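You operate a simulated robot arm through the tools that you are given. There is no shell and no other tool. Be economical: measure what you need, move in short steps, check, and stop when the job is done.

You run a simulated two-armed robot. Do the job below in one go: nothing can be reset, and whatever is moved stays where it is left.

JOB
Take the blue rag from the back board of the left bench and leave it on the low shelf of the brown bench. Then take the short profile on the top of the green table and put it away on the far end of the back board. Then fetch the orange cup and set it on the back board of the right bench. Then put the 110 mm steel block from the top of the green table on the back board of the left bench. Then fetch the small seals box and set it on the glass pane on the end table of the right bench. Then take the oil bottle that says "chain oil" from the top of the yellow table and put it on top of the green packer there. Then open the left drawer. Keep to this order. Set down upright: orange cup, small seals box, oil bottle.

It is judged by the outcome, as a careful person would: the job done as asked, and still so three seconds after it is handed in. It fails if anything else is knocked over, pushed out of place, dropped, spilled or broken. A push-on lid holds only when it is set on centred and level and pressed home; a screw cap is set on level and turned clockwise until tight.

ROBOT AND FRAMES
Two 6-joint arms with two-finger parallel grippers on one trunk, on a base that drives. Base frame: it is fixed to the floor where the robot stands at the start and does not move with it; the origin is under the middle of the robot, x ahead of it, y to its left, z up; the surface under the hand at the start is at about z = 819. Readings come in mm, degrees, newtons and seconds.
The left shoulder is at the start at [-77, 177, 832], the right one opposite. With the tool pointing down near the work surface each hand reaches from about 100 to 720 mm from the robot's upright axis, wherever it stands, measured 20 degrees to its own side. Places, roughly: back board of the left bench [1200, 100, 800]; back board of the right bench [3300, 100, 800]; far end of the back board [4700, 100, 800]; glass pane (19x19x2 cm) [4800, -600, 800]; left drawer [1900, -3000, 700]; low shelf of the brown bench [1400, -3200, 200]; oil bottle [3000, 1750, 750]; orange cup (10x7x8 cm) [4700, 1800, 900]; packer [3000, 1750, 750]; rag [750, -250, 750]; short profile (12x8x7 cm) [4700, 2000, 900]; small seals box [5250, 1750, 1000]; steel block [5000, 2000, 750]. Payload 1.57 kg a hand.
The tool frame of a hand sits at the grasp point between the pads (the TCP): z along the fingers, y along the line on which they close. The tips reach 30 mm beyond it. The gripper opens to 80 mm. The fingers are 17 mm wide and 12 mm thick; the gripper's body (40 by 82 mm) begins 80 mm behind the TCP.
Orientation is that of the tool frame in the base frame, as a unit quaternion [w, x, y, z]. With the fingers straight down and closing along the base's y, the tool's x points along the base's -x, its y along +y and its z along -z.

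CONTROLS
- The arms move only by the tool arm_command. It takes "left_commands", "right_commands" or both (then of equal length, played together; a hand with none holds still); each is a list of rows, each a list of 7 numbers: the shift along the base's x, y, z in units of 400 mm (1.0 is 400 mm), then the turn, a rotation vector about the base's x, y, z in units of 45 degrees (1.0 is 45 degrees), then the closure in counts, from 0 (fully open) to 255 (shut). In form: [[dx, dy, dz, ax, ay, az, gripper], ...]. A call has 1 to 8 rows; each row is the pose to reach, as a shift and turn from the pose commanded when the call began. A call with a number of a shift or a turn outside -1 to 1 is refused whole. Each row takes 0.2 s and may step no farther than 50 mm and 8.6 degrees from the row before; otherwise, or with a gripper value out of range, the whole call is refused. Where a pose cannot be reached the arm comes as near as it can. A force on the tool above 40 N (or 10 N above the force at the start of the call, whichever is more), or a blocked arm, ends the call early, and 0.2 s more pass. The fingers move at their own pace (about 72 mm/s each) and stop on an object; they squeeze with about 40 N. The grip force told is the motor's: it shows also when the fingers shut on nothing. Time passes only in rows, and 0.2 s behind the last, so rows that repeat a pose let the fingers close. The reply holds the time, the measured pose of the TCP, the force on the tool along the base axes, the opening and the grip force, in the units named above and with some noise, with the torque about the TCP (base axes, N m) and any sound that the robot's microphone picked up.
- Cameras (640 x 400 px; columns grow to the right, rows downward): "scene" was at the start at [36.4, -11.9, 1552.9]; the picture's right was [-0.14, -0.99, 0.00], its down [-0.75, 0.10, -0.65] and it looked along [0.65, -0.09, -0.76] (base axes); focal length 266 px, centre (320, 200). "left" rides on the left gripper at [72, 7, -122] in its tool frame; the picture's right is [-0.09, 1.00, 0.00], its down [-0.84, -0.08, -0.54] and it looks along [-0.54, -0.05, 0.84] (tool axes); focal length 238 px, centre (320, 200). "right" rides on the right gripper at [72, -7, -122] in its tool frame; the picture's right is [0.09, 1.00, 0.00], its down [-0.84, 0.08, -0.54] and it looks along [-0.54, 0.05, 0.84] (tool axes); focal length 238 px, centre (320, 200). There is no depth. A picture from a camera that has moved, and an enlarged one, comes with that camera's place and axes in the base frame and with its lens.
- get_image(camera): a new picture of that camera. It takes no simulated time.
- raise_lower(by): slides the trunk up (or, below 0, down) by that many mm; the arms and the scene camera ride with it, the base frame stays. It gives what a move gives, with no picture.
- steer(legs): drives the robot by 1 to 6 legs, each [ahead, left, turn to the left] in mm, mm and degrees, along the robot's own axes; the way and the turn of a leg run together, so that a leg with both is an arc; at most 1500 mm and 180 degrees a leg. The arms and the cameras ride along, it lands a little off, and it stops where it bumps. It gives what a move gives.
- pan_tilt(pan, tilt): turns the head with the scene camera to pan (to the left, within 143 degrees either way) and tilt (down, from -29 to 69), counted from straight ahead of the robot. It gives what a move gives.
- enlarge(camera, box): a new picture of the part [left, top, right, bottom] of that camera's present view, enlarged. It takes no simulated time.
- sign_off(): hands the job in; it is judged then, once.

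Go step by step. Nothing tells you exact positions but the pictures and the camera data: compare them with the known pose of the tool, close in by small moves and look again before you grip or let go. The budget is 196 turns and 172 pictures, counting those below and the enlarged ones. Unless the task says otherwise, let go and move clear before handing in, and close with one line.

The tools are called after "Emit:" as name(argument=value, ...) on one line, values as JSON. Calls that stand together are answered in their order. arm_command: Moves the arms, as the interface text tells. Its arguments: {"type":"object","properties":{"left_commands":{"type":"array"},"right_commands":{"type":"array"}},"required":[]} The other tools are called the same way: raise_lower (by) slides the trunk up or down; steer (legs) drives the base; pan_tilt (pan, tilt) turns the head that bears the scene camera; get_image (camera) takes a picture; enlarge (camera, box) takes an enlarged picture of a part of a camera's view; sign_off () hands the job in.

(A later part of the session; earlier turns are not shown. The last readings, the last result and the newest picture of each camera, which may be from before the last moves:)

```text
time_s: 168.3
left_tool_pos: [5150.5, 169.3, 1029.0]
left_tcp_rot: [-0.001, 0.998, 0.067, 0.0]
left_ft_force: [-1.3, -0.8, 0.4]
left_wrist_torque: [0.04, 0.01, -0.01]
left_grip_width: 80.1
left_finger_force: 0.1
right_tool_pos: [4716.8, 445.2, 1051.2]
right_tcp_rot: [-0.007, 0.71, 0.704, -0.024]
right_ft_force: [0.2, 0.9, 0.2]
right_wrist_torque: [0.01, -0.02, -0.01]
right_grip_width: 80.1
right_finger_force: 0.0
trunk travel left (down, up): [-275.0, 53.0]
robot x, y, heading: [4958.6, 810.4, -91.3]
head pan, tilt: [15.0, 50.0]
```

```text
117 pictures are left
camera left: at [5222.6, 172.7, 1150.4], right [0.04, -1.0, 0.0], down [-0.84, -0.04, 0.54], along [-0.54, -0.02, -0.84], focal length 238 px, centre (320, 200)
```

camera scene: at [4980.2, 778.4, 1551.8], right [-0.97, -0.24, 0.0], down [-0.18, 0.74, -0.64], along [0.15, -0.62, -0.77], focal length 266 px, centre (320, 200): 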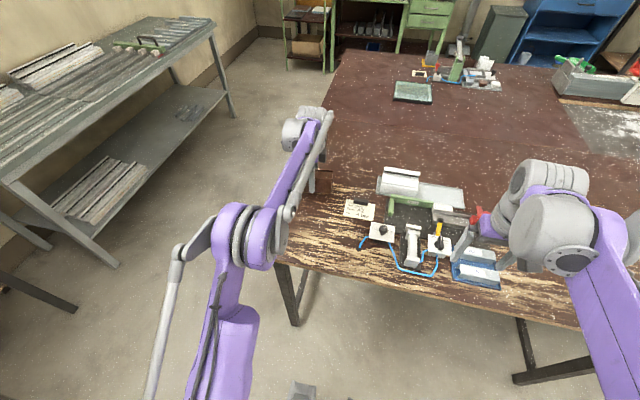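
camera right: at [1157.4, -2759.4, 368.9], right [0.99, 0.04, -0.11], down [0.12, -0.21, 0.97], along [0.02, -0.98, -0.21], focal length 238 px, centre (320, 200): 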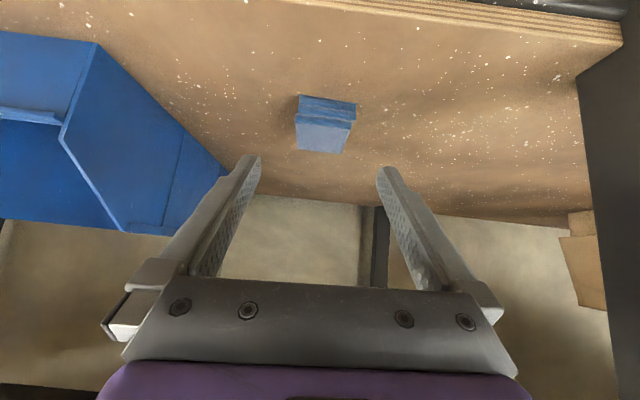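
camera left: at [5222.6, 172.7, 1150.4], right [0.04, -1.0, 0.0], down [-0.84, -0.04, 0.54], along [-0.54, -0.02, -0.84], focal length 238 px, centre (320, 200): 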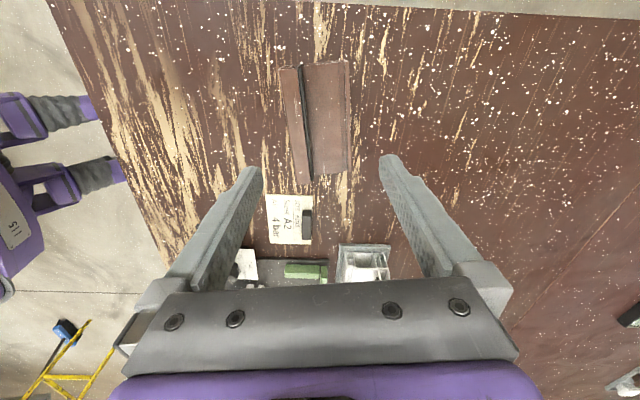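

The profile sits on the far end clear of the card. Now I raise, retract and turn the left wrist back to normal, then turn round for the cup.

Emit:
arm_command(left_commands=[[0, 0.06, 0.08, 0, 0, 0.15, 0], [0, 0.16, 0.1, 0, 0, 0.3, 0], [0, 0.26, 0.12, 0, 0, 0.45, 0], [0, 0.36, 0.14, 0, 0, 0.6, 0], [0, 0.46, 0.16, 0, 0, 0.75, 0], [0, 0.56, 0.18, 0, 0, 0.9, 0]])

Emit:
arm_command(left_commands=[[0, 0, 0, 0, 0, 0.15, 0], [0, 0, 0, 0, 0, 0.3, 0], [0, 0, 0, 0, 0, 0.45, 0], [0, 0, 0, 0, 0, 0.6, 0], [0, 0, 0, 0, 0, 0.75, 0], [0, 0, 0, 0, 0, 0.9, 0]])

Emit:
steer(legs=[[-200, 0, 0], [0, 150, 1.5], [0, 0, 180], [150, 0, 0]])

Emit:
pan_tilt(pan=10, tilt=40)

Emit:
get_image(camera="scene")

```text
time_s: 169.7
left_tool_pos: [5150.3, 395.0, 1099.3]
left_tcp_rot: [0.0, 0.913, 0.409, -0.001]
left_ft_force: [-1.1, 0.3, -1.0]
left_wrist_torque: [-0.03, 0.04, 0.03]
left_grip_width: 79.8
left_finger_force: 0.1
right_tool_pos: [4715.6, 445.4, 1053.3]
right_tcp_rot: [-0.006, 0.71, 0.703, -0.023]
right_ft_force: [-0.1, 0.6, -0.1]
right_wrist_torque: [-0.01, -0.01, 0.01]
right_grip_width: 80.1
right_finger_force: 0.2
trunk travel left (down, up): [-275.0, 53.0]
robot x, y, heading: [4962.9, 817.3, -91.5]
head pan, tilt: [15.0, 50.0]
```

```text
time_s: 171.1
left_tool_pos: [5149.0, 393.4, 1101.7]
left_tcp_rot: [0.0, 0.714, 0.7, 0.0]
left_ft_force: [0.5, -0.8, 0.0]
left_wrist_torque: [0.02, 0.0, 0.0]
left_grip_width: 80.1
left_finger_force: 0.0
right_tool_pos: [4717.1, 443.1, 1052.2]
right_tcp_rot: [-0.007, 0.71, 0.704, -0.023]
right_ft_force: [1.0, 0.1, 0.0]
right_wrist_torque: [-0.01, 0.01, 0.02]
right_grip_width: 80.0
right_finger_force: 0.1
trunk travel left (down, up): [-275.0, 53.0]
robot x, y, heading: [4959.7, 811.6, -91.5]
head pan, tilt: [15.0, 50.0]
```

```text
time_s: 182.7
left_tool_pos: [4894.3, 1571.4, 1100.2]
left_tcp_rot: [0.001, 0.721, -0.693, 0.0]
left_ft_force: [0.0, -0.1, 0.9]
left_wrist_torque: [0.0, 0.02, 0.0]
left_grip_width: 80.1
left_finger_force: 0.0
right_tool_pos: [5329.0, 1548.1, 1051.3]
right_tcp_rot: [-0.023, 0.725, -0.689, 0.006]
right_ft_force: [0.3, 0.3, 0.3]
right_wrist_torque: [0.0, -0.02, 0.0]
right_grip_width: 80.2
right_finger_force: 0.0
trunk travel left (down, up): [-275.0, 53.0]
robot x, y, heading: [5105.5, 1164.3, 92.0]
head pan, tilt: [15.0, 50.0]
```

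```text
time_s: 183.4
left_tool_pos: [4893.6, 1572.9, 1101.4]
left_tcp_rot: [0.0, 0.721, -0.693, -0.001]
left_ft_force: [-0.6, 0.3, -0.3]
left_wrist_torque: [0.0, 0.02, -0.04]
left_grip_width: 79.8
left_finger_force: 0.0
right_tool_pos: [5329.4, 1548.7, 1052.0]
right_tcp_rot: [-0.023, 0.725, -0.688, 0.006]
right_ft_force: [-1.1, 0.1, -0.1]
right_wrist_torque: [-0.01, 0.0, -0.01]
right_grip_width: 80.0
right_finger_force: 0.0
trunk travel left (down, up): [-275.0, 53.0]
robot x, y, heading: [5109.3, 1167.3, 92.0]
head pan, tilt: [10.0, 40.0]
```

```text
116 pictures are left
camera scene: at [5092.7, 1205.7, 1565.9], right [0.98, 0.21, 0.0], down [0.14, -0.63, -0.77], along [-0.16, 0.75, -0.64], focal length 266 px, centre (320, 200)
```

scene: 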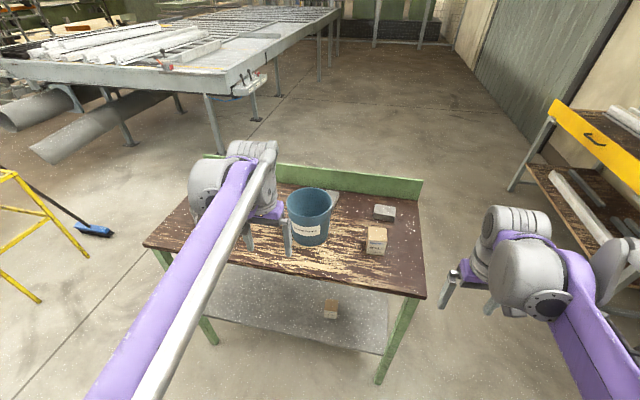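

I'm to the right of the cup; while here, I read the labels on the blocks and box, then shift left.

Emit:
enlarge(camera="scene", box=[310, 185, 410, 265])

Emit:
steer(legs=[[0, 280, -2]])

Emit:
get_image(camera="left")

Emit:
pan_tilt(pan=0, tilt=42)

Emit:
get_image(camera="scene")

```text
5.00 times, centred on (360, 225) of scene
camera zoom: at [5092.7, 1205.7, 1565.9], right [0.98, 0.21, 0.0], down [0.14, -0.63, -0.77], along [-0.16, 0.75, -0.64], focal length 1330 px, centre (120, 75)
```

zoom: 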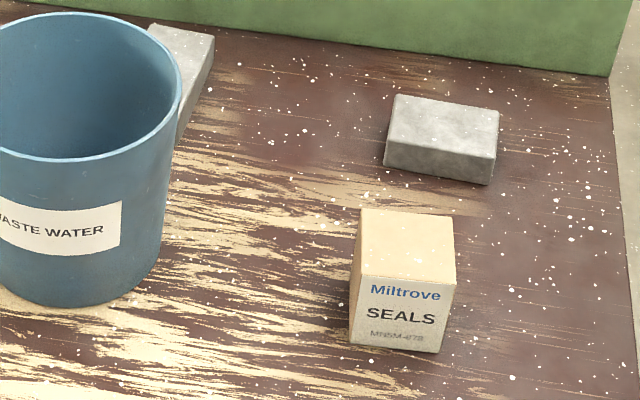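

```text
time_s: 186.4
left_tool_pos: [4627.2, 1574.2, 1100.8]
left_tcp_rot: [0.0, 0.708, -0.706, 0.0]
left_ft_force: [-0.3, 0.7, -0.3]
left_wrist_torque: [0.0, 0.01, -0.02]
left_grip_width: 80.2
left_finger_force: 0.0
right_tool_pos: [5061.7, 1535.2, 1052.2]
right_tcp_rot: [-0.022, 0.712, -0.701, 0.006]
right_ft_force: [-0.4, 1.1, -0.6]
right_wrist_torque: [0.01, 0.0, 0.0]
right_grip_width: 79.9
right_finger_force: 0.1
trunk travel left (down, up): [-275.0, 53.0]
robot x, y, heading: [4827.7, 1159.4, 90.0]
head pan, tilt: [10.0, 40.0]
```

```text
114 pictures are left
camera left: at [4620.8, 1503.3, 1222.6], right [-1.0, 0.09, 0.0], down [0.07, 0.84, 0.54], along [0.05, 0.54, -0.84], focal length 238 px, centre (320, 200)
```

left: 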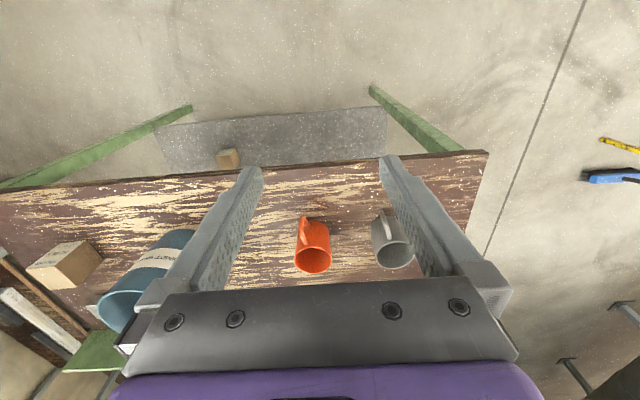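

```text
time_s: 187.2
left_tool_pos: [4626.9, 1574.5, 1100.5]
left_tcp_rot: [-0.001, 0.708, -0.706, 0.0]
left_ft_force: [-0.1, -0.2, -0.4]
left_wrist_torque: [0.01, 0.0, 0.02]
left_grip_width: 80.1
left_finger_force: 0.1
right_tool_pos: [5061.9, 1534.7, 1052.2]
right_tcp_rot: [-0.022, 0.712, -0.701, 0.007]
right_ft_force: [0.0, 0.0, -0.2]
right_wrist_torque: [0.01, -0.03, -0.01]
right_grip_width: 79.9
right_finger_force: 0.2
trunk travel left (down, up): [-275.0, 53.0]
robot x, y, heading: [4829.7, 1160.3, 89.9]
head pan, tilt: [0.0, 42.0]
```

```text
113 pictures are left
camera scene: at [4827.7, 1200.7, 1563.0], right [1.0, 0.0, 0.0], down [0.0, -0.67, -0.74], along [0.0, 0.74, -0.67], focal length 266 px, centre (320, 200)
```

scene: 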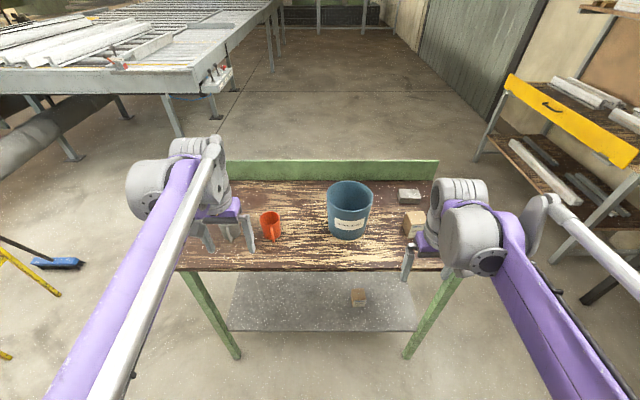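

Another small box sits on the lower shelf; I zoom on it and on the cup.

Emit:
enlarge(camera="scene", box=[335, 280, 385, 315])

Emit:
enlarge(camera="scene", box=[220, 190, 320, 270])

Emit:
enlarge(camera="left", box=[260, 180, 440, 290])

```text
11.43 times, centred on (360, 298) of scene
camera zoom: at [4827.7, 1200.7, 1563.0], right [1.0, 0.0, 0.0], down [0.0, -0.67, -0.74], along [0.0, 0.74, -0.67], focal length 3040 px, centre (-137, -914)
```

zoom: 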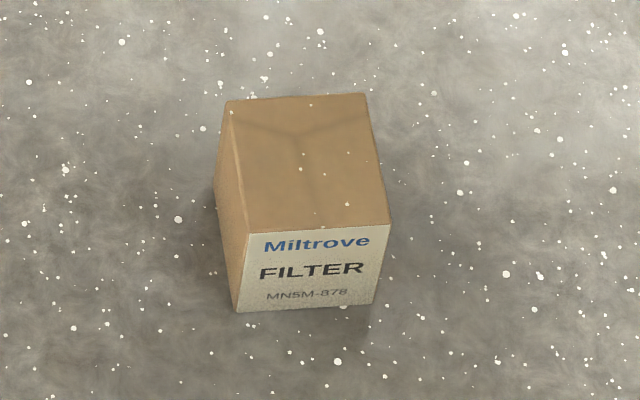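

```text
5.00 times, centred on (270, 230) of scene
camera zoom: at [4827.7, 1200.7, 1563.0], right [1.0, 0.0, 0.0], down [0.0, -0.67, -0.74], along [0.0, 0.74, -0.67], focal length 1330 px, centre (570, 50)
```

zoom: 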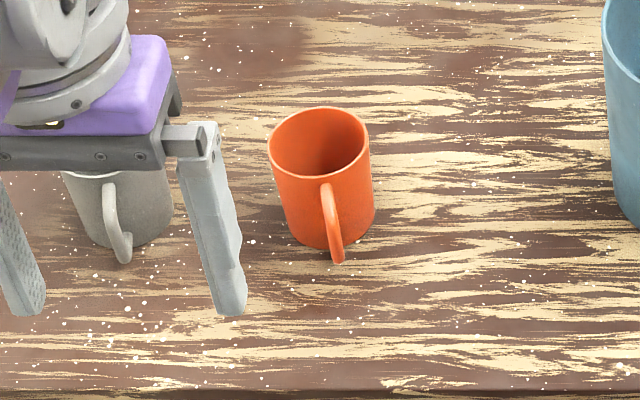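

```text
3.56 times, centred on (350, 235) of left
camera zoom: at [4620.9, 1503.3, 1222.6], right [-1.0, 0.09, 0.0], down [0.07, 0.84, 0.54], along [0.05, 0.54, -0.84], focal length 848 px, centre (213, 76)
```

zoom: 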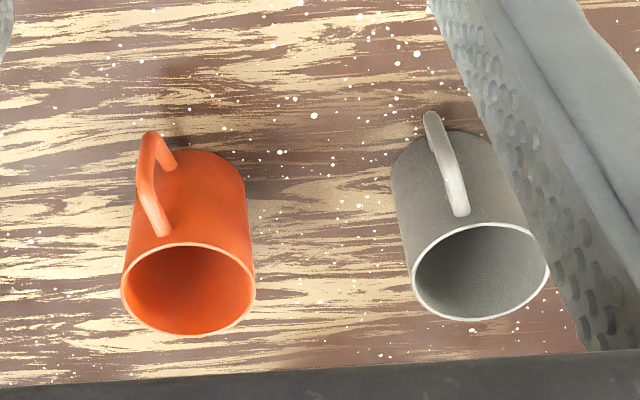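

The cup rim centre triangulates to (4661.5,1814,929), diameter ~68. I move the left hand over it at z≈1000.

Emit:
arm_command(left_commands=[[0.015, 0.1, 0, 0, 0, 0, 0], [0.03, 0.2, -0.03, 0, 0, 0, 0], [0.045, 0.3, -0.06, 0, 0, 0, 0], [0.06, 0.4, -0.1, 0, 0, 0, 0], [0.08, 0.5, -0.15, 0, 0, 0, 0], [0.0865, 0.598, -0.2, 0, 0, 0, 0], [0.0865, 0.598, -0.24, 0, 0, 0, 0]])

Emit:
get_image(camera="left")

Emit:
enlarge(camera="scene", box=[220, 160, 320, 260])

```text
time_s: 188.8
left_tool_pos: [4662.1, 1812.8, 1004.9]
left_tcp_rot: [-0.001, 0.709, -0.705, 0.0]
left_ft_force: [-0.2, 0.1, -0.4]
left_wrist_torque: [0.01, 0.02, 0.0]
left_grip_width: 80.0
left_finger_force: 0.1
left hand out of reach, approached as far as the arm can: row 6
right_tool_pos: [5062.5, 1534.2, 1052.2]
right_tcp_rot: [-0.023, 0.712, -0.702, 0.007]
right_ft_force: [-0.8, -0.7, 0.3]
right_wrist_torque: [0.02, 0.01, 0.01]
right_grip_width: 79.8
right_finger_force: 0.1
trunk travel left (down, up): [-275.0, 53.0]
robot x, y, heading: [4824.8, 1162.6, 90.2]
head pan, tilt: [0.0, 42.0]
```

```text
109 pictures are left
camera left: at [4656.8, 1741.1, 1126.8], right [-1.0, 0.09, 0.0], down [0.07, 0.84, 0.54], along [0.05, 0.54, -0.84], focal length 238 px, centre (320, 200)
```

left: 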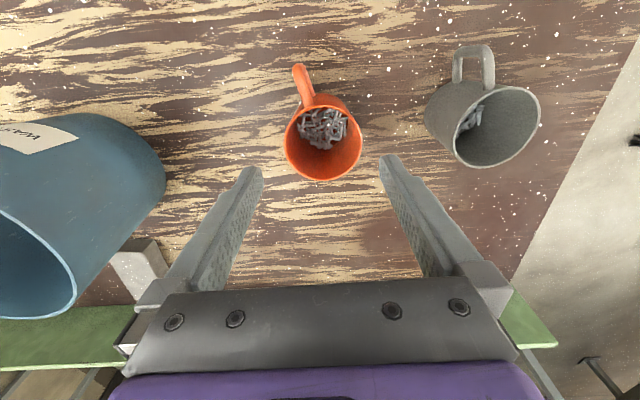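

```text
4.00 times, centred on (270, 210) of scene
camera zoom: at [4827.9, 1199.7, 1563.0], right [1.0, 0.0, 0.0], down [0.0, -0.67, -0.74], along [0.0, 0.74, -0.67], focal length 1064 px, centre (520, 160)
```

zoom: 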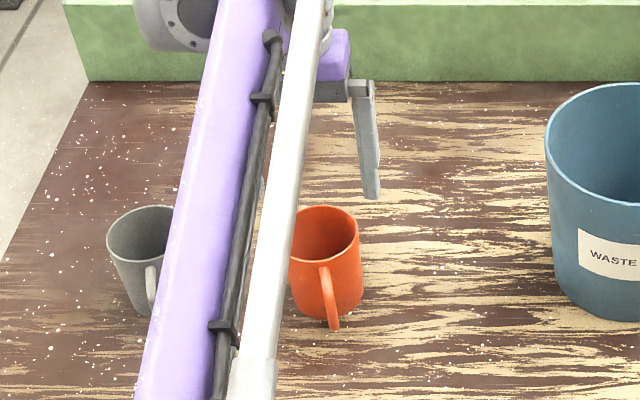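

Cup centred between the fingers (it holds small metal parts, so I keep it level). Lowering to z≈905.

Emit:
arm_command(left_commands=[[-0.003, -0.006, -0.08, 0, 0, 0, 0], [-0.003, -0.006, -0.14, 0, 0, 0, 0], [-0.003, -0.006, -0.18, 0, 0, 0, 0], [-0.003, -0.006, -0.22, 0, 0, 0, 0], [-0.003, -0.006, -0.25, 0, 0, 0, 0]])

Emit:
get_image(camera="left")

```text
time_s: 190.0
left_tool_pos: [4660.8, 1810.8, 905.7]
left_tcp_rot: [0.0, 0.708, -0.706, 0.0]
left_ft_force: [-0.6, -0.1, -0.4]
left_wrist_torque: [0.01, 0.02, -0.02]
left_grip_width: 80.0
left_finger_force: 0.0
right_tool_pos: [5061.5, 1535.6, 1051.8]
right_tcp_rot: [-0.023, 0.713, -0.701, 0.006]
right_ft_force: [0.7, 0.0, 0.0]
right_wrist_torque: [0.02, 0.02, -0.02]
right_grip_width: 80.2
right_finger_force: 0.0
trunk travel left (down, up): [-275.0, 53.0]
robot x, y, heading: [4826.6, 1160.2, 90.1]
head pan, tilt: [0.0, 42.0]
```

```text
107 pictures are left
camera left: at [4654.4, 1739.0, 1027.1], right [-1.0, 0.09, 0.0], down [0.07, 0.84, 0.54], along [0.05, 0.54, -0.84], focal length 238 px, centre (320, 200)
```

left: 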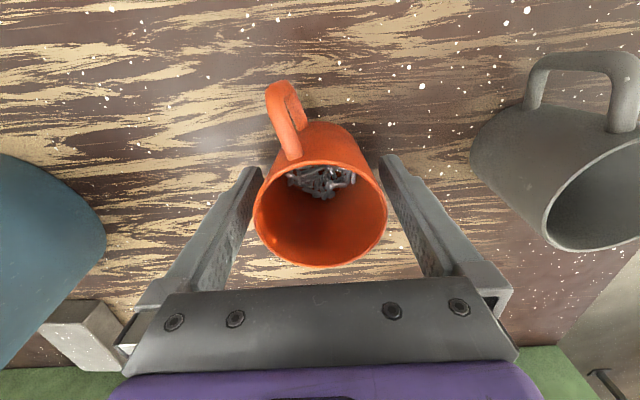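

Centred. I close and lift gently.

Emit:
arm_command(left_commands=[[0, 0, 0, 0, 0, 0, 255], [0, 0, 0, 0, 0, 0, 255], [0, 0, 0, 0, 0, 0, 255], [0, 0, 0.01, 0, 0, 0, 255], [0, 0, 0.03, 0, 0, 0, 255], [0, 0, 0.06, 0, 0, 0, 255]])

Emit:
get_image(camera="left")

```text
time_s: 191.4
left_tool_pos: [4660.9, 1812.2, 928.7]
left_tcp_rot: [0.0, 0.709, -0.706, 0.001]
left_ft_force: [-0.2, 1.0, -1.6]
left_wrist_torque: [0.01, 0.02, -0.02]
left_grip_width: 60.7
left_finger_force: 39.9
right_tool_pos: [5062.1, 1535.3, 1050.9]
right_tcp_rot: [-0.023, 0.712, -0.702, 0.006]
right_ft_force: [-0.2, 0.6, -0.2]
right_wrist_torque: [0.02, -0.01, 0.0]
right_grip_width: 80.0
right_finger_force: 0.1
trunk travel left (down, up): [-275.0, 53.0]
robot x, y, heading: [4828.5, 1157.4, 90.1]
head pan, tilt: [0.0, 42.0]
```

```text
106 pictures are left
camera left: at [4655.0, 1739.8, 1050.8], right [-1.0, 0.09, 0.0], down [0.07, 0.84, 0.54], along [0.05, 0.54, -0.84], focal length 238 px, centre (320, 200)
```

left: 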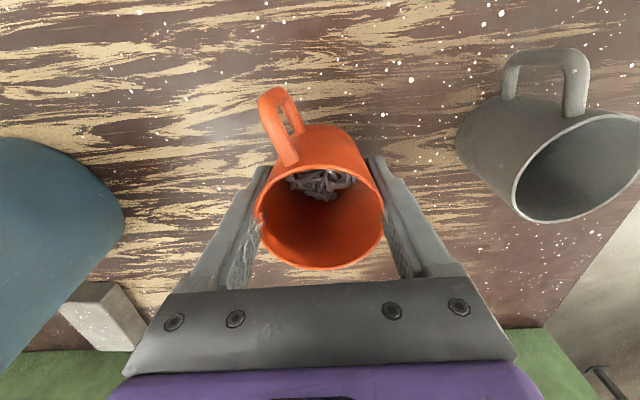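

Cup held with its contents. I lift, retract, and drive toward the right bench around x≈3350.

Emit:
arm_command(left_commands=[[0, 0, 0.08, 0, 0, 0, 255], [0, 0, 0.18, 0, 0, 0, 255], [0, 0, 0.28, 0, 0, 0, 255], [0, -0.06, 0.36, 0, 0, 0, 255], [0, -0.16, 0.4, 0, 0, 0, 255], [0, -0.27, 0.42, 0, 0, 0, 255], [0, -0.38, 0.42, 0, 0, 0, 255], [0, -0.5, 0.42, 0, 0, 0, 255]])

Emit:
steer(legs=[[-150, 0, 0], [0, 0, 90], [1250, 0, 0], [0, 0, 90]])

Emit:
pan_tilt(pan=0, tilt=40)

Emit:
get_image(camera="scene")

Emit:
get_image(camera="left")

```text
time_s: 193.2
left_tool_pos: [4658.0, 1610.6, 1096.4]
left_tcp_rot: [0.0, 0.708, -0.706, 0.0]
left_ft_force: [0.2, -0.3, -0.9]
left_wrist_torque: [-0.01, -0.02, 0.0]
left_grip_width: 60.7
left_finger_force: 40.1
left hand out of reach, approached as far as the arm can: row 3, 4
right_tool_pos: [5061.6, 1532.8, 1051.9]
right_tcp_rot: [-0.023, 0.712, -0.702, 0.006]
right_ft_force: [-0.9, -0.8, 0.6]
right_wrist_torque: [0.01, 0.0, -0.01]
right_grip_width: 80.1
right_finger_force: 0.0
trunk travel left (down, up): [-275.0, 53.0]
robot x, y, heading: [4829.9, 1159.7, 90.1]
head pan, tilt: [0.0, 42.0]
```

```text
time_s: 208.2
left_tool_pos: [3746.1, 551.9, 1095.6]
left_tcp_rot: [0.0, 0.701, 0.713, 0.0]
left_ft_force: [0.7, -0.3, -0.7]
left_wrist_torque: [0.0, -0.01, -0.02]
left_grip_width: 60.5
left_finger_force: 40.0
right_tool_pos: [3341.2, 621.3, 1052.9]
right_tcp_rot: [-0.006, 0.695, 0.718, -0.024]
right_ft_force: [0.1, -0.1, 0.3]
right_wrist_torque: [0.01, -0.01, 0.02]
right_grip_width: 80.2
right_finger_force: 0.0
trunk travel left (down, up): [-275.0, 53.0]
robot x, y, heading: [3568.3, 1001.9, -89.0]
head pan, tilt: [0.0, 42.0]
```

```text
time_s: 208.8
left_tool_pos: [3746.8, 550.9, 1095.6]
left_tcp_rot: [0.001, 0.701, 0.713, -0.001]
left_ft_force: [0.2, 0.4, -0.5]
left_wrist_torque: [-0.01, 0.0, 0.01]
left_grip_width: 60.1
left_finger_force: 39.4
right_tool_pos: [3341.7, 621.5, 1051.2]
right_tcp_rot: [-0.006, 0.696, 0.718, -0.022]
right_ft_force: [0.5, -0.1, 0.8]
right_wrist_torque: [0.02, 0.01, -0.03]
right_grip_width: 79.8
right_finger_force: 0.1
trunk travel left (down, up): [-275.0, 53.0]
robot x, y, heading: [3570.5, 1001.4, -89.1]
head pan, tilt: [0.0, 40.0]
```

```text
105 pictures are left
camera scene: at [3572.0, 955.5, 1565.9], right [-1.0, -0.02, 0.0], down [-0.01, 0.64, -0.77], along [0.01, -0.77, -0.64], focal length 266 px, centre (320, 200)
```

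scene: 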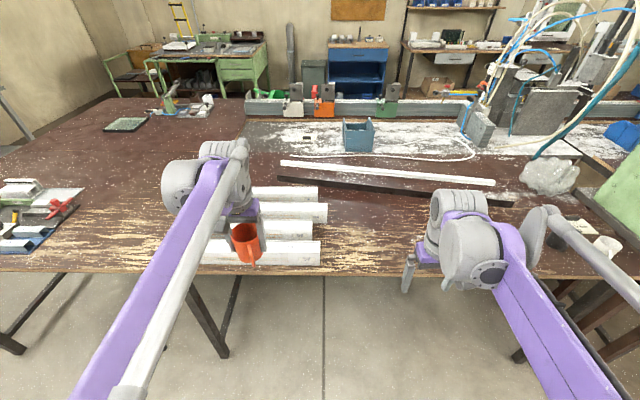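

```text
104 pictures are left
camera left: at [3751.6, 623.3, 1217.6], right [1.0, -0.07, 0.0], down [-0.06, -0.84, 0.54], along [-0.04, -0.54, -0.84], focal length 238 px, centre (320, 200)
```

left: 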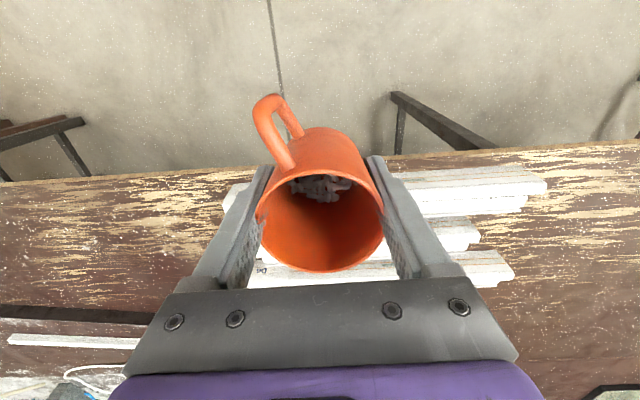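

The board is clear around (3410,270), right of the white profiles. I shift right and forward.

Emit:
steer(legs=[[0, -220, 0], [190, 0, 0]])

Emit:
arm_command(left_commands=[[-0.06, -0.05, -0.03, 0, 0, 0, 255], [-0.12, -0.1, -0.08, 0, 0, 0, 255], [-0.18, -0.15, -0.13, 0, 0, 0, 255], [-0.24, -0.2, -0.18, 0, 0, 0, 255], [-0.26, -0.23, -0.25, 0, 0, 0, 255], [-0.26, -0.23, -0.32, 0, 0, 0, 255], [-0.26, -0.23, -0.37, 0, 0, 0, 255]])

Emit:
get_image(camera="scene")

Emit:
get_image(camera="left")

```text
time_s: 212.4
left_tool_pos: [3533.4, 362.8, 1096.6]
left_tcp_rot: [0.001, 0.7, 0.714, 0.0]
left_ft_force: [0.1, 0.2, -0.7]
left_wrist_torque: [0.02, 0.0, 0.01]
left_grip_width: 59.8
left_finger_force: 40.3
right_tool_pos: [3129.0, 432.4, 1051.3]
right_tcp_rot: [-0.006, 0.695, 0.718, -0.023]
right_ft_force: [-0.5, 0.1, -0.3]
right_wrist_torque: [-0.03, 0.01, 0.02]
right_grip_width: 80.2
right_finger_force: 0.1
trunk travel left (down, up): [-275.0, 53.0]
robot x, y, heading: [3354.1, 815.3, -89.1]
head pan, tilt: [0.0, 40.0]
```

```text
time_s: 214.0
left_tool_pos: [3428.3, 270.1, 949.3]
left_tcp_rot: [0.001, 0.7, 0.714, 0.0]
left_ft_force: [-0.6, -0.3, -1.1]
left_wrist_torque: [0.02, 0.0, -0.01]
left_grip_width: 60.1
left_finger_force: 39.9
right_tool_pos: [3128.9, 431.4, 1052.0]
right_tcp_rot: [-0.007, 0.696, 0.718, -0.022]
right_ft_force: [-0.2, 0.3, 0.2]
right_wrist_torque: [0.02, 0.03, 0.01]
right_grip_width: 79.8
right_finger_force: 0.0
trunk travel left (down, up): [-275.0, 53.0]
robot x, y, heading: [3357.2, 813.8, -89.0]
head pan, tilt: [0.0, 40.0]
```

```text
103 pictures are left
camera scene: at [3358.8, 766.2, 1565.9], right [-1.0, -0.02, 0.0], down [-0.01, 0.64, -0.77], along [0.01, -0.77, -0.64], focal length 266 px, centre (320, 200)
```

scene: 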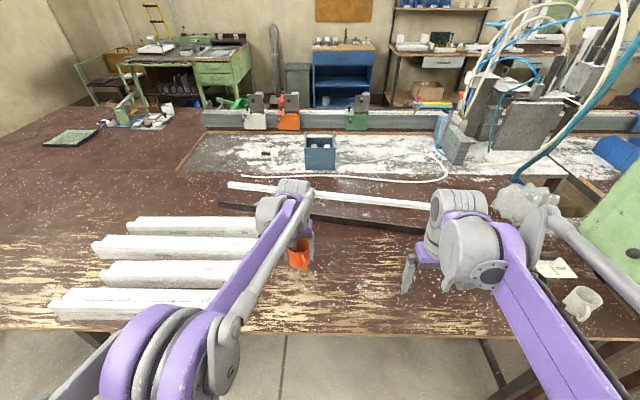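

```text
102 pictures are left
camera left: at [3434.5, 343.0, 1070.3], right [1.0, -0.07, 0.0], down [-0.06, -0.84, 0.54], along [-0.04, -0.54, -0.84], focal length 238 px, centre (320, 200)
```

left: 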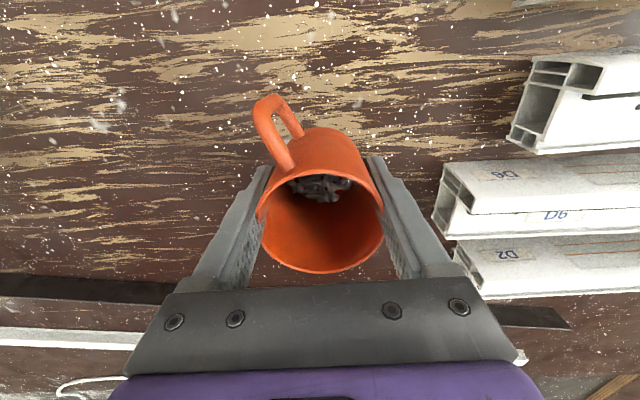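

Clear surroundings. I lower the cup until it touches.

Emit:
arm_command(left_commands=[[0, 0, -0.05, 0, 0, 0, 255], [0, 0, -0.09, 0, 0, 0, 255], [0, 0, -0.12, 0, 0, 0, 255], [0, 0, -0.13, 0, 0, 0, 255], [0, 0, -0.138, 0, 0, 0, 255], [0, 0, -0.146, 0, 0, 0, 255], [0, 0, -0.154, 0, 0, 0, 255]])

```text
time_s: 215.6
left_tool_pos: [3429.2, 270.0, 887.3]
left_tcp_rot: [0.0, 0.7, 0.714, 0.0]
left_ft_force: [0.0, -0.2, -1.1]
left_wrist_torque: [0.0, 0.02, 0.01]
left_grip_width: 59.8
left_finger_force: 40.3
right_tool_pos: [3129.3, 433.2, 1051.8]
right_tcp_rot: [-0.006, 0.695, 0.718, -0.023]
right_ft_force: [-0.7, 0.3, -0.1]
right_wrist_torque: [-0.04, 0.01, -0.01]
right_grip_width: 79.9
right_finger_force: 0.1
trunk travel left (down, up): [-275.0, 53.0]
robot x, y, heading: [3356.1, 813.9, -88.9]
head pan, tilt: [0.0, 40.0]
```

Emit:
arm_command(left_commands=[[0, 0, -0.007, 0, 0, 0, 255], [0, 0, -0.014, 0, 0, 0, 255], [0, 0, -0.021, 0, 0, 0, 255]])

```text
time_s: 216.4
left_tool_pos: [3429.5, 270.0, 879.1]
left_tcp_rot: [0.001, 0.7, 0.714, -0.002]
left_ft_force: [1.9, -5.1, 26.0]
left_wrist_torque: [0.23, 0.03, -0.03]
left_grip_width: 60.3
left_finger_force: 40.0
right_tool_pos: [3128.1, 434.2, 1053.2]
right_tcp_rot: [-0.006, 0.696, 0.718, -0.023]
right_ft_force: [-0.2, 0.4, 0.6]
right_wrist_torque: [0.06, 0.01, 0.0]
right_grip_width: 79.9
right_finger_force: 0.1
trunk travel left (down, up): [-275.0, 53.0]
robot x, y, heading: [3358.4, 812.6, -89.0]
head pan, tilt: [0.0, 40.0]
```

The cup stands on the board. I ease off, open, and rise straight up.

Emit:
arm_command(left_commands=[[0, 0, 0.005, 0, 0, 0, 255], [0, 0, 0.005, 0, 0, 0, 150], [0, 0, 0.005, 0, 0, 0, 0], [0, 0, 0.005, 0, 0, 0, 0], [0, 0, 0.06, 0, 0, 0, 0], [0, 0, 0.16, 0, 0, 0, 0], [0, 0, 0.27, 0, 0, 0, 0], [0, 0, 0.38, 0, 0, 0, 0]])

Emit:
get_image(camera="left")

```text
time_s: 218.2
left_tool_pos: [3427.0, 269.5, 1030.2]
left_tcp_rot: [0.0, 0.701, 0.714, 0.0]
left_ft_force: [-0.5, 0.4, 0.2]
left_wrist_torque: [0.02, -0.01, -0.01]
left_grip_width: 80.3
left_finger_force: 0.1
right_tool_pos: [3128.2, 433.0, 1051.8]
right_tcp_rot: [-0.007, 0.696, 0.718, -0.023]
right_ft_force: [-0.3, 0.4, 0.6]
right_wrist_torque: [0.0, -0.01, 0.02]
right_grip_width: 80.0
right_finger_force: 0.1
trunk travel left (down, up): [-275.0, 53.0]
robot x, y, heading: [3356.6, 808.1, -89.0]
head pan, tilt: [0.0, 40.0]
```

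```text
101 pictures are left
camera left: at [3433.7, 343.1, 1152.5], right [1.0, -0.07, 0.0], down [-0.06, -0.84, 0.54], along [-0.04, -0.54, -0.84], focal length 238 px, centre (320, 200)
```

left: 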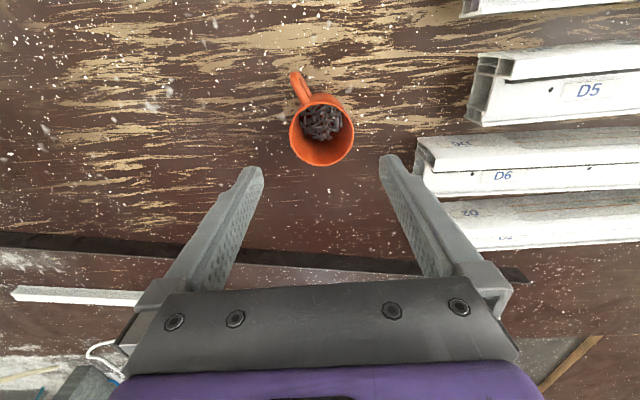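

Cup stands upright with its parts. Next the steel block: I retract and drive back to the green table.

Emit:
arm_command(left_commands=[[0, 0.1, 0.05, 0, 0, 0, 0], [0, 0.2, 0.1, 0, 0, 0, 0], [0, 0.3, 0.15, 0, 0, 0, 0]])

Emit:
steer(legs=[[-210, 0, 0], [0, 0, 89], [1500, 0, 0], [250, 0, 0], [0, 0, 90], [100, 0, 0]])

Emit:
pan_tilt(pan=0, tilt=42)

Emit:
get_image(camera="scene")

Emit:
enlarge(camera="scene", box=[200, 140, 420, 270])

```text
time_s: 219.0
left_tool_pos: [3430.3, 392.5, 1091.7]
left_tcp_rot: [0.0, 0.701, 0.714, 0.001]
left_ft_force: [0.1, 1.0, -0.2]
left_wrist_torque: [-0.03, 0.07, 0.01]
left_grip_width: 79.9
left_finger_force: 0.0
right_tool_pos: [3128.5, 433.6, 1052.1]
right_tcp_rot: [-0.007, 0.696, 0.718, -0.023]
right_ft_force: [0.6, -0.2, 0.3]
right_wrist_torque: [-0.04, -0.02, -0.01]
right_grip_width: 79.7
right_finger_force: 0.1
trunk travel left (down, up): [-275.0, 53.0]
robot x, y, heading: [3352.0, 811.4, -88.9]
head pan, tilt: [0.0, 40.0]
```

```text
time_s: 237.5
left_tool_pos: [5014.0, 1591.0, 1090.2]
left_tcp_rot: [0.0, 0.724, -0.69, 0.0]
left_ft_force: [0.4, 0.2, -0.4]
left_wrist_torque: [-0.02, 0.01, -0.02]
left_grip_width: 80.0
left_finger_force: 0.1
right_tool_pos: [5315.6, 1555.7, 1051.5]
right_tcp_rot: [-0.024, 0.728, -0.685, 0.007]
right_ft_force: [0.4, -0.6, -0.2]
right_wrist_torque: [0.01, 0.03, 0.02]
right_grip_width: 80.2
right_finger_force: 0.0
trunk travel left (down, up): [-275.0, 53.0]
robot x, y, heading: [5098.6, 1172.9, 92.7]
head pan, tilt: [0.0, 40.0]
```

```text
time_s: 238.2
left_tool_pos: [5014.1, 1592.0, 1090.2]
left_tcp_rot: [0.0, 0.724, -0.69, 0.0]
left_ft_force: [-0.9, -0.1, 0.3]
left_wrist_torque: [0.0, 0.01, 0.0]
left_grip_width: 80.1
left_finger_force: 0.1
right_tool_pos: [5315.1, 1557.1, 1051.8]
right_tcp_rot: [-0.023, 0.728, -0.686, 0.007]
right_ft_force: [-0.1, 0.3, -0.4]
right_wrist_torque: [-0.05, 0.0, -0.01]
right_grip_width: 79.8
right_finger_force: 0.2
trunk travel left (down, up): [-275.0, 53.0]
robot x, y, heading: [5102.0, 1171.7, 92.5]
head pan, tilt: [0.0, 42.0]
```

```text
100 pictures are left
camera scene: at [5096.2, 1213.6, 1563.0], right [1.0, 0.05, 0.0], down [0.03, -0.67, -0.74], along [-0.03, 0.74, -0.67], focal length 266 px, centre (320, 200)
```

scene: 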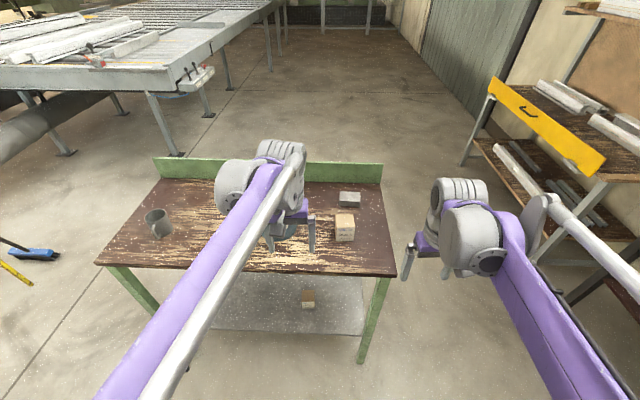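

```text
2.91 times, centred on (310, 205) of scene
camera zoom: at [5096.2, 1213.6, 1563.0], right [1.0, 0.05, 0.0], down [0.03, -0.67, -0.74], along [-0.03, 0.74, -0.67], focal length 774 px, centre (349, 186)
```

zoom: 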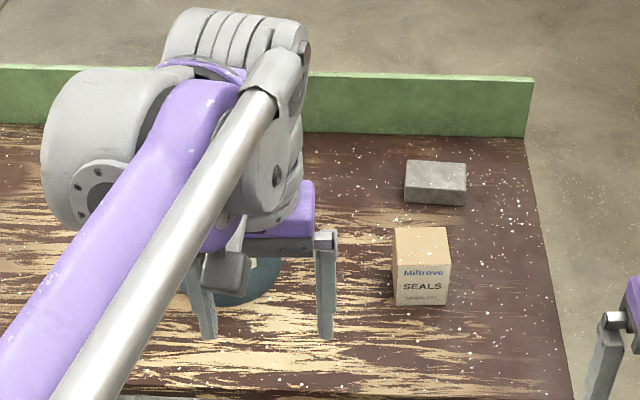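

The right block is only ~80 mm long. I look at the other one with the left wrist camera.

Emit:
get_image(camera="left")

Emit:
get_image(camera="right")

```text
98 pictures are left
camera left: at [5010.6, 1521.0, 1211.8], right [-1.0, 0.04, 0.0], down [0.04, 0.84, 0.54], along [0.02, 0.54, -0.84], focal length 238 px, centre (320, 200)
```

left: 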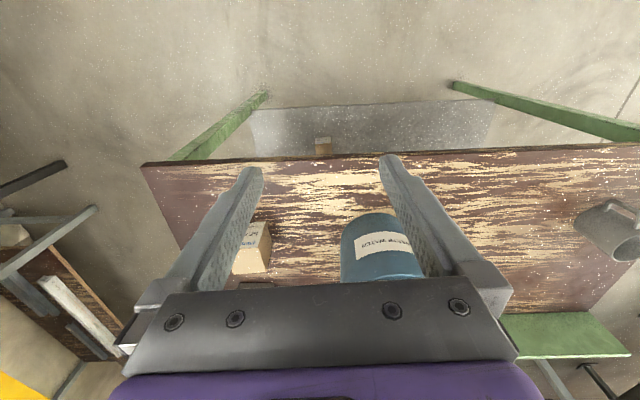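

```text
97 pictures are left
camera right: at [5321.8, 1483.7, 1173.6], right [-0.99, -0.15, -0.04], down [-0.15, 0.82, 0.56], along [-0.05, 0.56, -0.83], focal length 238 px, centre (320, 200)
```

right: 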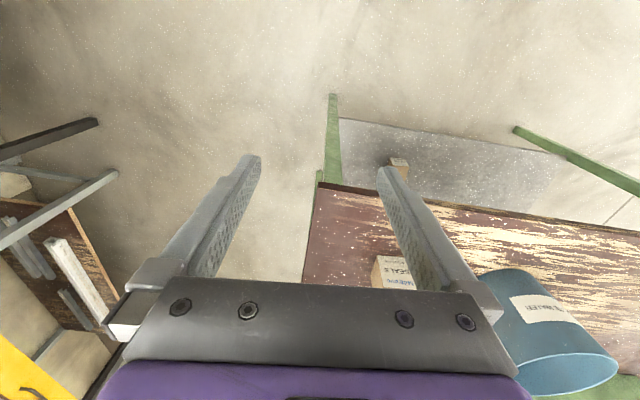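

I drive closer and reach the left hand over the back of the table to see the left block.

Emit:
steer(legs=[[195, 0, -2.5]])

Emit:
arm_command(left_commands=[[-0.03, 0.08, 0.02, 0, 0, 0, 0], [-0.06, 0.16, 0.02, 0, 0, 0, 0], [-0.1, 0.24, 0.02, 0, 0, 0, 0], [-0.13, 0.32, 0.02, 0, 0, 0, 0]])

Emit:
get_image(camera="left")

Emit:
get_image(camera="scene")

```text
time_s: 239.7
left_tool_pos: [5027.8, 1790.4, 1090.9]
left_tcp_rot: [0.0, 0.707, -0.707, 0.0]
left_ft_force: [-0.1, 1.0, -0.6]
left_wrist_torque: [-0.02, -0.01, 0.0]
left_grip_width: 80.0
left_finger_force: 0.0
right_tool_pos: [5328.8, 1742.5, 1052.3]
right_tcp_rot: [-0.023, 0.712, -0.702, 0.007]
right_ft_force: [-0.1, 0.4, 0.0]
right_wrist_torque: [-0.05, 0.01, 0.01]
right_grip_width: 80.1
right_finger_force: 0.0
trunk travel left (down, up): [-275.0, 53.0]
robot x, y, heading: [5092.5, 1366.4, 90.0]
head pan, tilt: [0.0, 42.0]
```

```text
time_s: 240.7
left_tool_pos: [4976.4, 1920.5, 1096.7]
left_tcp_rot: [0.0, 0.708, -0.707, 0.001]
left_ft_force: [0.2, 0.2, 0.1]
left_wrist_torque: [0.0, 0.0, 0.04]
left_grip_width: 79.9
left_finger_force: 0.1
right_tool_pos: [5328.5, 1744.1, 1052.3]
right_tcp_rot: [-0.023, 0.712, -0.702, 0.007]
right_ft_force: [-0.6, 0.2, -1.4]
right_wrist_torque: [-0.01, 0.01, -0.02]
right_grip_width: 80.3
right_finger_force: 0.0
trunk travel left (down, up): [-275.0, 53.0]
robot x, y, heading: [5092.3, 1368.1, 90.2]
head pan, tilt: [0.0, 42.0]
```

```text
96 pictures are left
camera left: at [4969.6, 1849.1, 1217.5], right [-1.0, 0.09, 0.0], down [0.08, 0.84, 0.54], along [0.05, 0.54, -0.84], focal length 238 px, centre (320, 200)
```

left: 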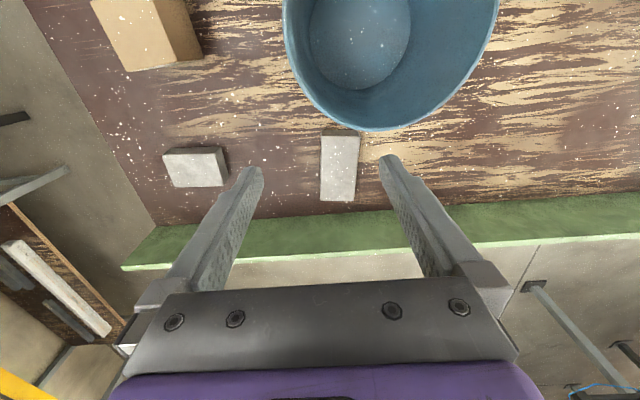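

```text
95 pictures are left
camera scene: at [5093.6, 1410.4, 1563.0], right [1.0, 0.0, 0.0], down [0.0, -0.67, -0.74], along [0.0, 0.74, -0.67], focal length 266 px, centre (320, 200)
```

scene: 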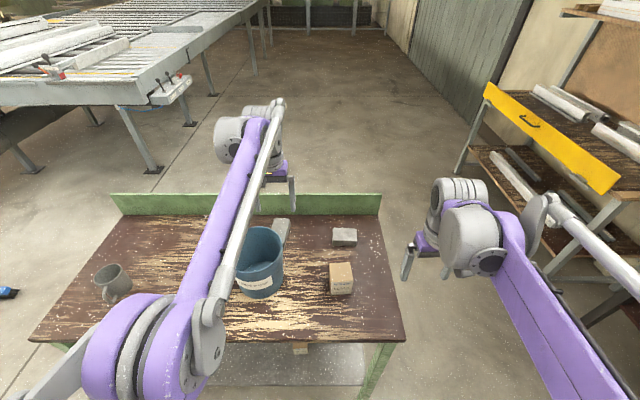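

The left block lies long side front-to-back beside the bucket. I zoom in both views.

Emit:
enlarge(camera="left", box=[280, 100, 400, 220])

Emit:
enlarge(camera="scene", box=[230, 200, 370, 300])

```text
3.33 times, centred on (340, 160) of left
camera zoom: at [4969.6, 1849.1, 1217.5], right [-1.0, 0.09, 0.0], down [0.08, 0.84, 0.54], along [0.05, 0.54, -0.84], focal length 794 px, centre (253, 333)
```

zoom: 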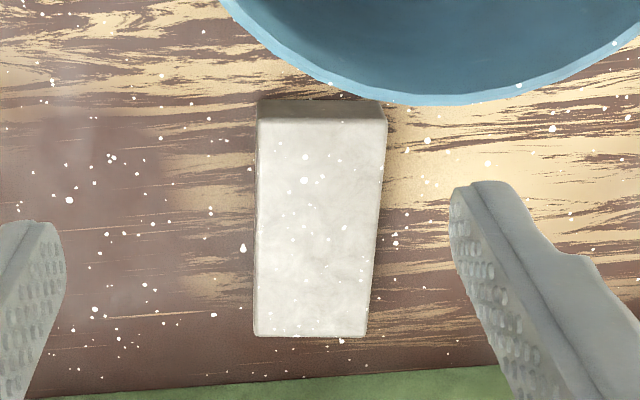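

```text
4.00 times, centred on (300, 250) of scene
camera zoom: at [5093.6, 1410.4, 1563.0], right [1.0, 0.0, 0.0], down [0.0, -0.67, -0.74], along [0.0, 0.74, -0.67], focal length 1064 px, centre (400, 0)
```

zoom: 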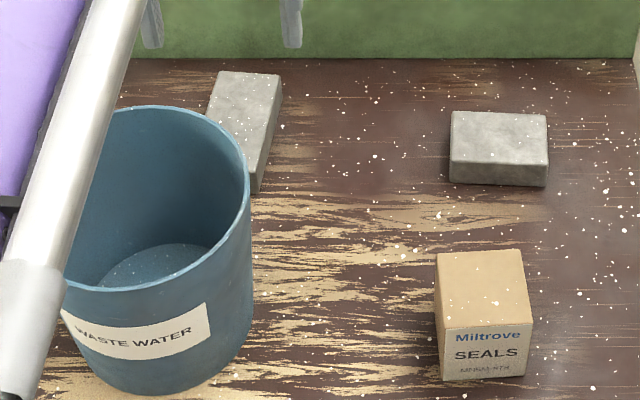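

The left block is 110×57 mm, centre (4955,2015), top z≈882 – the right one. The bucket rim (z≈1008, back at y≈1916) is close, so I'll use the right arm coming from the right. I retract the left hand and shift the robot left.

Emit:
arm_command(left_commands=[[0, -0.06, 0.06, 0, 0, 0, 0], [0, -0.16, 0.1, 0, 0, 0, 0], [0, -0.26, 0.14, 0, 0, 0, 0], [0, -0.36, 0.18, 0, 0, 0, 0], [-0.1, -0.4, 0.18, 0, 0, 0, 0], [-0.2, -0.44, 0.18, 0, 0, 0, 0]])

Emit:
steer(legs=[[0, 190, 0]])

Emit:
arm_command(right_commands=[[-0.05, 0.07, 0.05, -0.015, 0.03, -0.08, 0], [-0.1, 0.15, 0.08, -0.029, 0.0535, -0.151, 0], [-0.15, 0.24, 0.12, -0.029, 0.0535, -0.151, 0], [-0.22, 0.33, 0.13, -0.029, 0.0535, -0.151, 0], [-0.3, 0.42, 0.13, -0.029, 0.0535, -0.151, 0], [-0.37, 0.5, 0.13, -0.029, 0.0535, -0.151, 0], [-0.44, 0.59, 0.12, -0.029, 0.0535, -0.151, 0]])

Emit:
get_image(camera="right")

Emit:
get_image(camera="scene")

```text
time_s: 242.1
left_tool_pos: [4895.9, 1741.8, 1169.3]
left_tcp_rot: [0.001, 0.708, -0.706, 0.0]
left_ft_force: [0.1, 0.4, -0.2]
left_wrist_torque: [0.0, 0.0, 0.0]
left_grip_width: 80.1
left_finger_force: 0.1
right_tool_pos: [5327.9, 1741.8, 1052.2]
right_tcp_rot: [-0.023, 0.712, -0.702, 0.007]
right_ft_force: [0.2, -0.1, -0.3]
right_wrist_torque: [0.04, 0.01, 0.05]
right_grip_width: 80.1
right_finger_force: 0.0
trunk travel left (down, up): [-275.0, 53.0]
robot x, y, heading: [5092.8, 1367.3, 89.6]
head pan, tilt: [0.0, 42.0]
```

```text
time_s: 244.4
left_tool_pos: [4707.7, 1742.6, 1170.1]
left_tcp_rot: [0.001, 0.708, -0.707, 0.0]
left_ft_force: [-0.8, -0.2, 1.1]
left_wrist_torque: [0.02, -0.01, -0.01]
left_grip_width: 80.1
left_finger_force: 0.0
right_tool_pos: [5137.8, 1742.4, 1051.0]
right_tcp_rot: [-0.023, 0.712, -0.702, 0.008]
right_ft_force: [0.1, -0.3, -0.1]
right_wrist_torque: [0.01, 0.02, 0.01]
right_grip_width: 80.3
right_finger_force: 0.2
trunk travel left (down, up): [-275.0, 53.0]
robot x, y, heading: [4901.2, 1368.5, 90.0]
head pan, tilt: [0.0, 42.0]
```

```text
time_s: 246.0
left_tool_pos: [4706.2, 1744.0, 1170.0]
left_tcp_rot: [0.0, 0.707, -0.707, 0.001]
left_ft_force: [0.1, 0.3, 0.2]
left_wrist_torque: [-0.02, -0.01, -0.03]
left_grip_width: 79.9
left_finger_force: 0.1
right_tool_pos: [4961.1, 1969.4, 1096.3]
right_tcp_rot: [-0.001, -0.669, 0.743, -0.002]
right_ft_force: [-0.4, 0.2, -0.1]
right_wrist_torque: [-0.03, -0.03, 0.01]
right_grip_width: 79.9
right_finger_force: 0.2
right hand out of reach, approached as far as the arm can: row 7
trunk travel left (down, up): [-275.0, 53.0]
robot x, y, heading: [4902.6, 1367.8, 90.2]
head pan, tilt: [0.0, 42.0]
```

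```text
92 pictures are left
camera right: at [4961.3, 1897.9, 1219.6], right [-1.0, 0.01, 0.0], down [0.01, 0.84, 0.54], along [0.01, 0.54, -0.84], focal length 238 px, centre (320, 200)
```

right: 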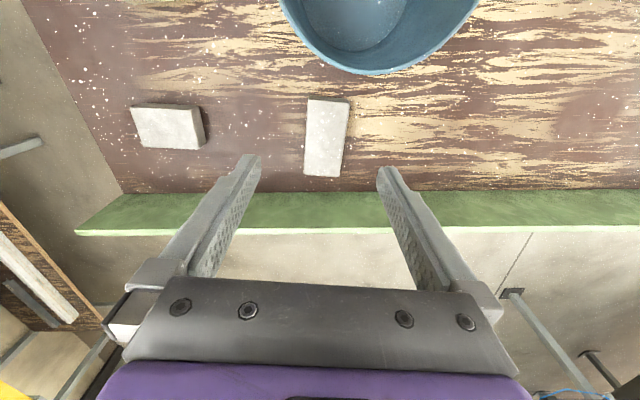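

```text
91 pictures are left
camera scene: at [4902.7, 1410.4, 1563.0], right [1.0, 0.0, 0.0], down [0.0, -0.67, -0.74], along [0.0, 0.74, -0.67], focal length 266 px, centre (320, 200)
```

scene: 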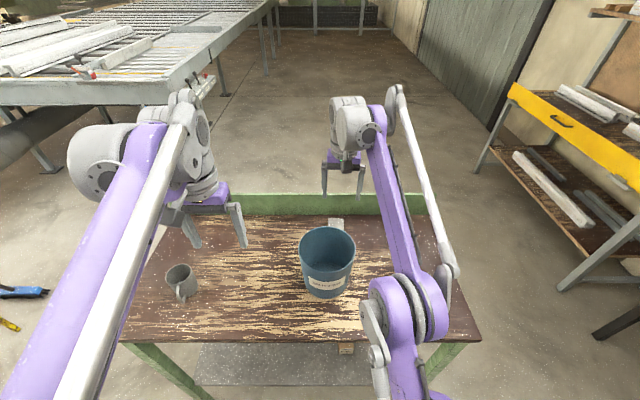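

Over the bucket the forearm would come too close to its rim. Safer: approach from the table's right end, facing -x, with the left arm. I retract the right hand and drive round.

Emit:
arm_command(right_commands=[[0.02, -0.1, 0.03, 0, 0, 0, 0], [0.06, -0.2, 0.06, 0, 0, 0, 0], [0.12, -0.3, 0.08, 0, 0, 0, 0], [0.18, -0.4, 0.1, 0, 0, 0, 0], [0.24, -0.5, 0.12, 0, 0, 0, 0], [0.3, -0.6, 0.14, 0, 0, 0, 0]])

Emit:
steer(legs=[[-250, 0, 0], [0, -830, 0], [0, 0, 90], [0, -1000, 0]])

Emit:
pan_tilt(pan=0, tilt=42)

Emit:
get_image(camera="scene")

```text
time_s: 247.4
left_tool_pos: [4707.9, 1741.5, 1170.4]
left_tcp_rot: [-0.001, 0.707, -0.707, -0.001]
left_ft_force: [-0.5, 0.2, -0.6]
left_wrist_torque: [0.0, 0.02, 0.0]
left_grip_width: 79.8
left_finger_force: 0.0
right_tool_pos: [5083.2, 1727.8, 1151.4]
right_tcp_rot: [-0.001, -0.67, 0.742, 0.0]
right_ft_force: [-0.5, 0.0, -0.3]
right_wrist_torque: [0.02, 0.01, -0.03]
right_grip_width: 80.0
right_finger_force: 0.1
trunk travel left (down, up): [-275.0, 53.0]
robot x, y, heading: [4901.5, 1364.4, 89.9]
head pan, tilt: [0.0, 42.0]
```

```text
time_s: 269.0
left_tool_pos: [5369.6, 1919.6, 1171.1]
left_tcp_rot: [0.0, 1.0, -0.009, 0.0]
left_ft_force: [-0.4, 0.0, -0.1]
left_wrist_torque: [0.0, 0.0, 0.0]
left_grip_width: 80.1
left_finger_force: 0.1
right_tool_pos: [5390.9, 2297.2, 1152.1]
right_tcp_rot: [0.0, 0.998, -0.063, 0.001]
right_ft_force: [0.1, 0.7, -0.4]
right_wrist_torque: [-0.01, -0.03, 0.01]
right_grip_width: 80.2
right_finger_force: 0.1
trunk travel left (down, up): [-275.0, 53.0]
robot x, y, heading: [5748.8, 2107.4, 178.6]
head pan, tilt: [0.0, 42.0]
```

```text
time_s: 269.6
left_tool_pos: [5369.2, 1920.1, 1171.0]
left_tcp_rot: [0.0, 1.0, -0.009, 0.0]
left_ft_force: [-0.3, -0.3, 0.4]
left_wrist_torque: [0.03, -0.02, 0.01]
left_grip_width: 80.0
left_finger_force: 0.1
right_tool_pos: [5390.4, 2297.0, 1151.8]
right_tcp_rot: [0.0, 0.998, -0.063, 0.001]
right_ft_force: [-0.5, -0.5, 0.2]
right_wrist_torque: [-0.02, 0.03, -0.03]
right_grip_width: 79.8
right_finger_force: 0.1
trunk travel left (down, up): [-275.0, 53.0]
robot x, y, heading: [5746.6, 2109.5, 178.9]
head pan, tilt: [0.0, 42.0]
```

```text
90 pictures are left
camera scene: at [5706.9, 2107.5, 1563.0], right [0.02, 1.0, 0.0], down [0.67, -0.01, -0.74], along [-0.74, 0.02, -0.67], focal length 266 px, centre (320, 200)
```

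scene: 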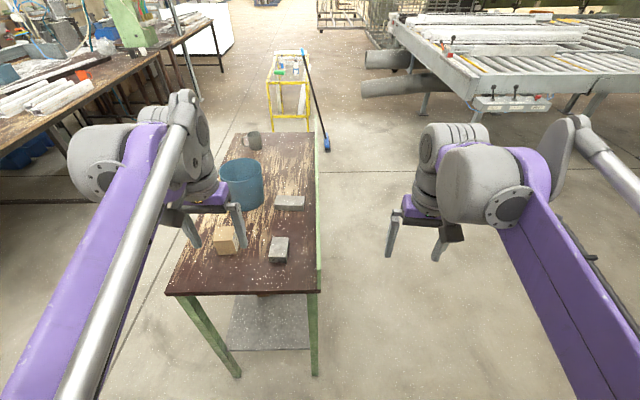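

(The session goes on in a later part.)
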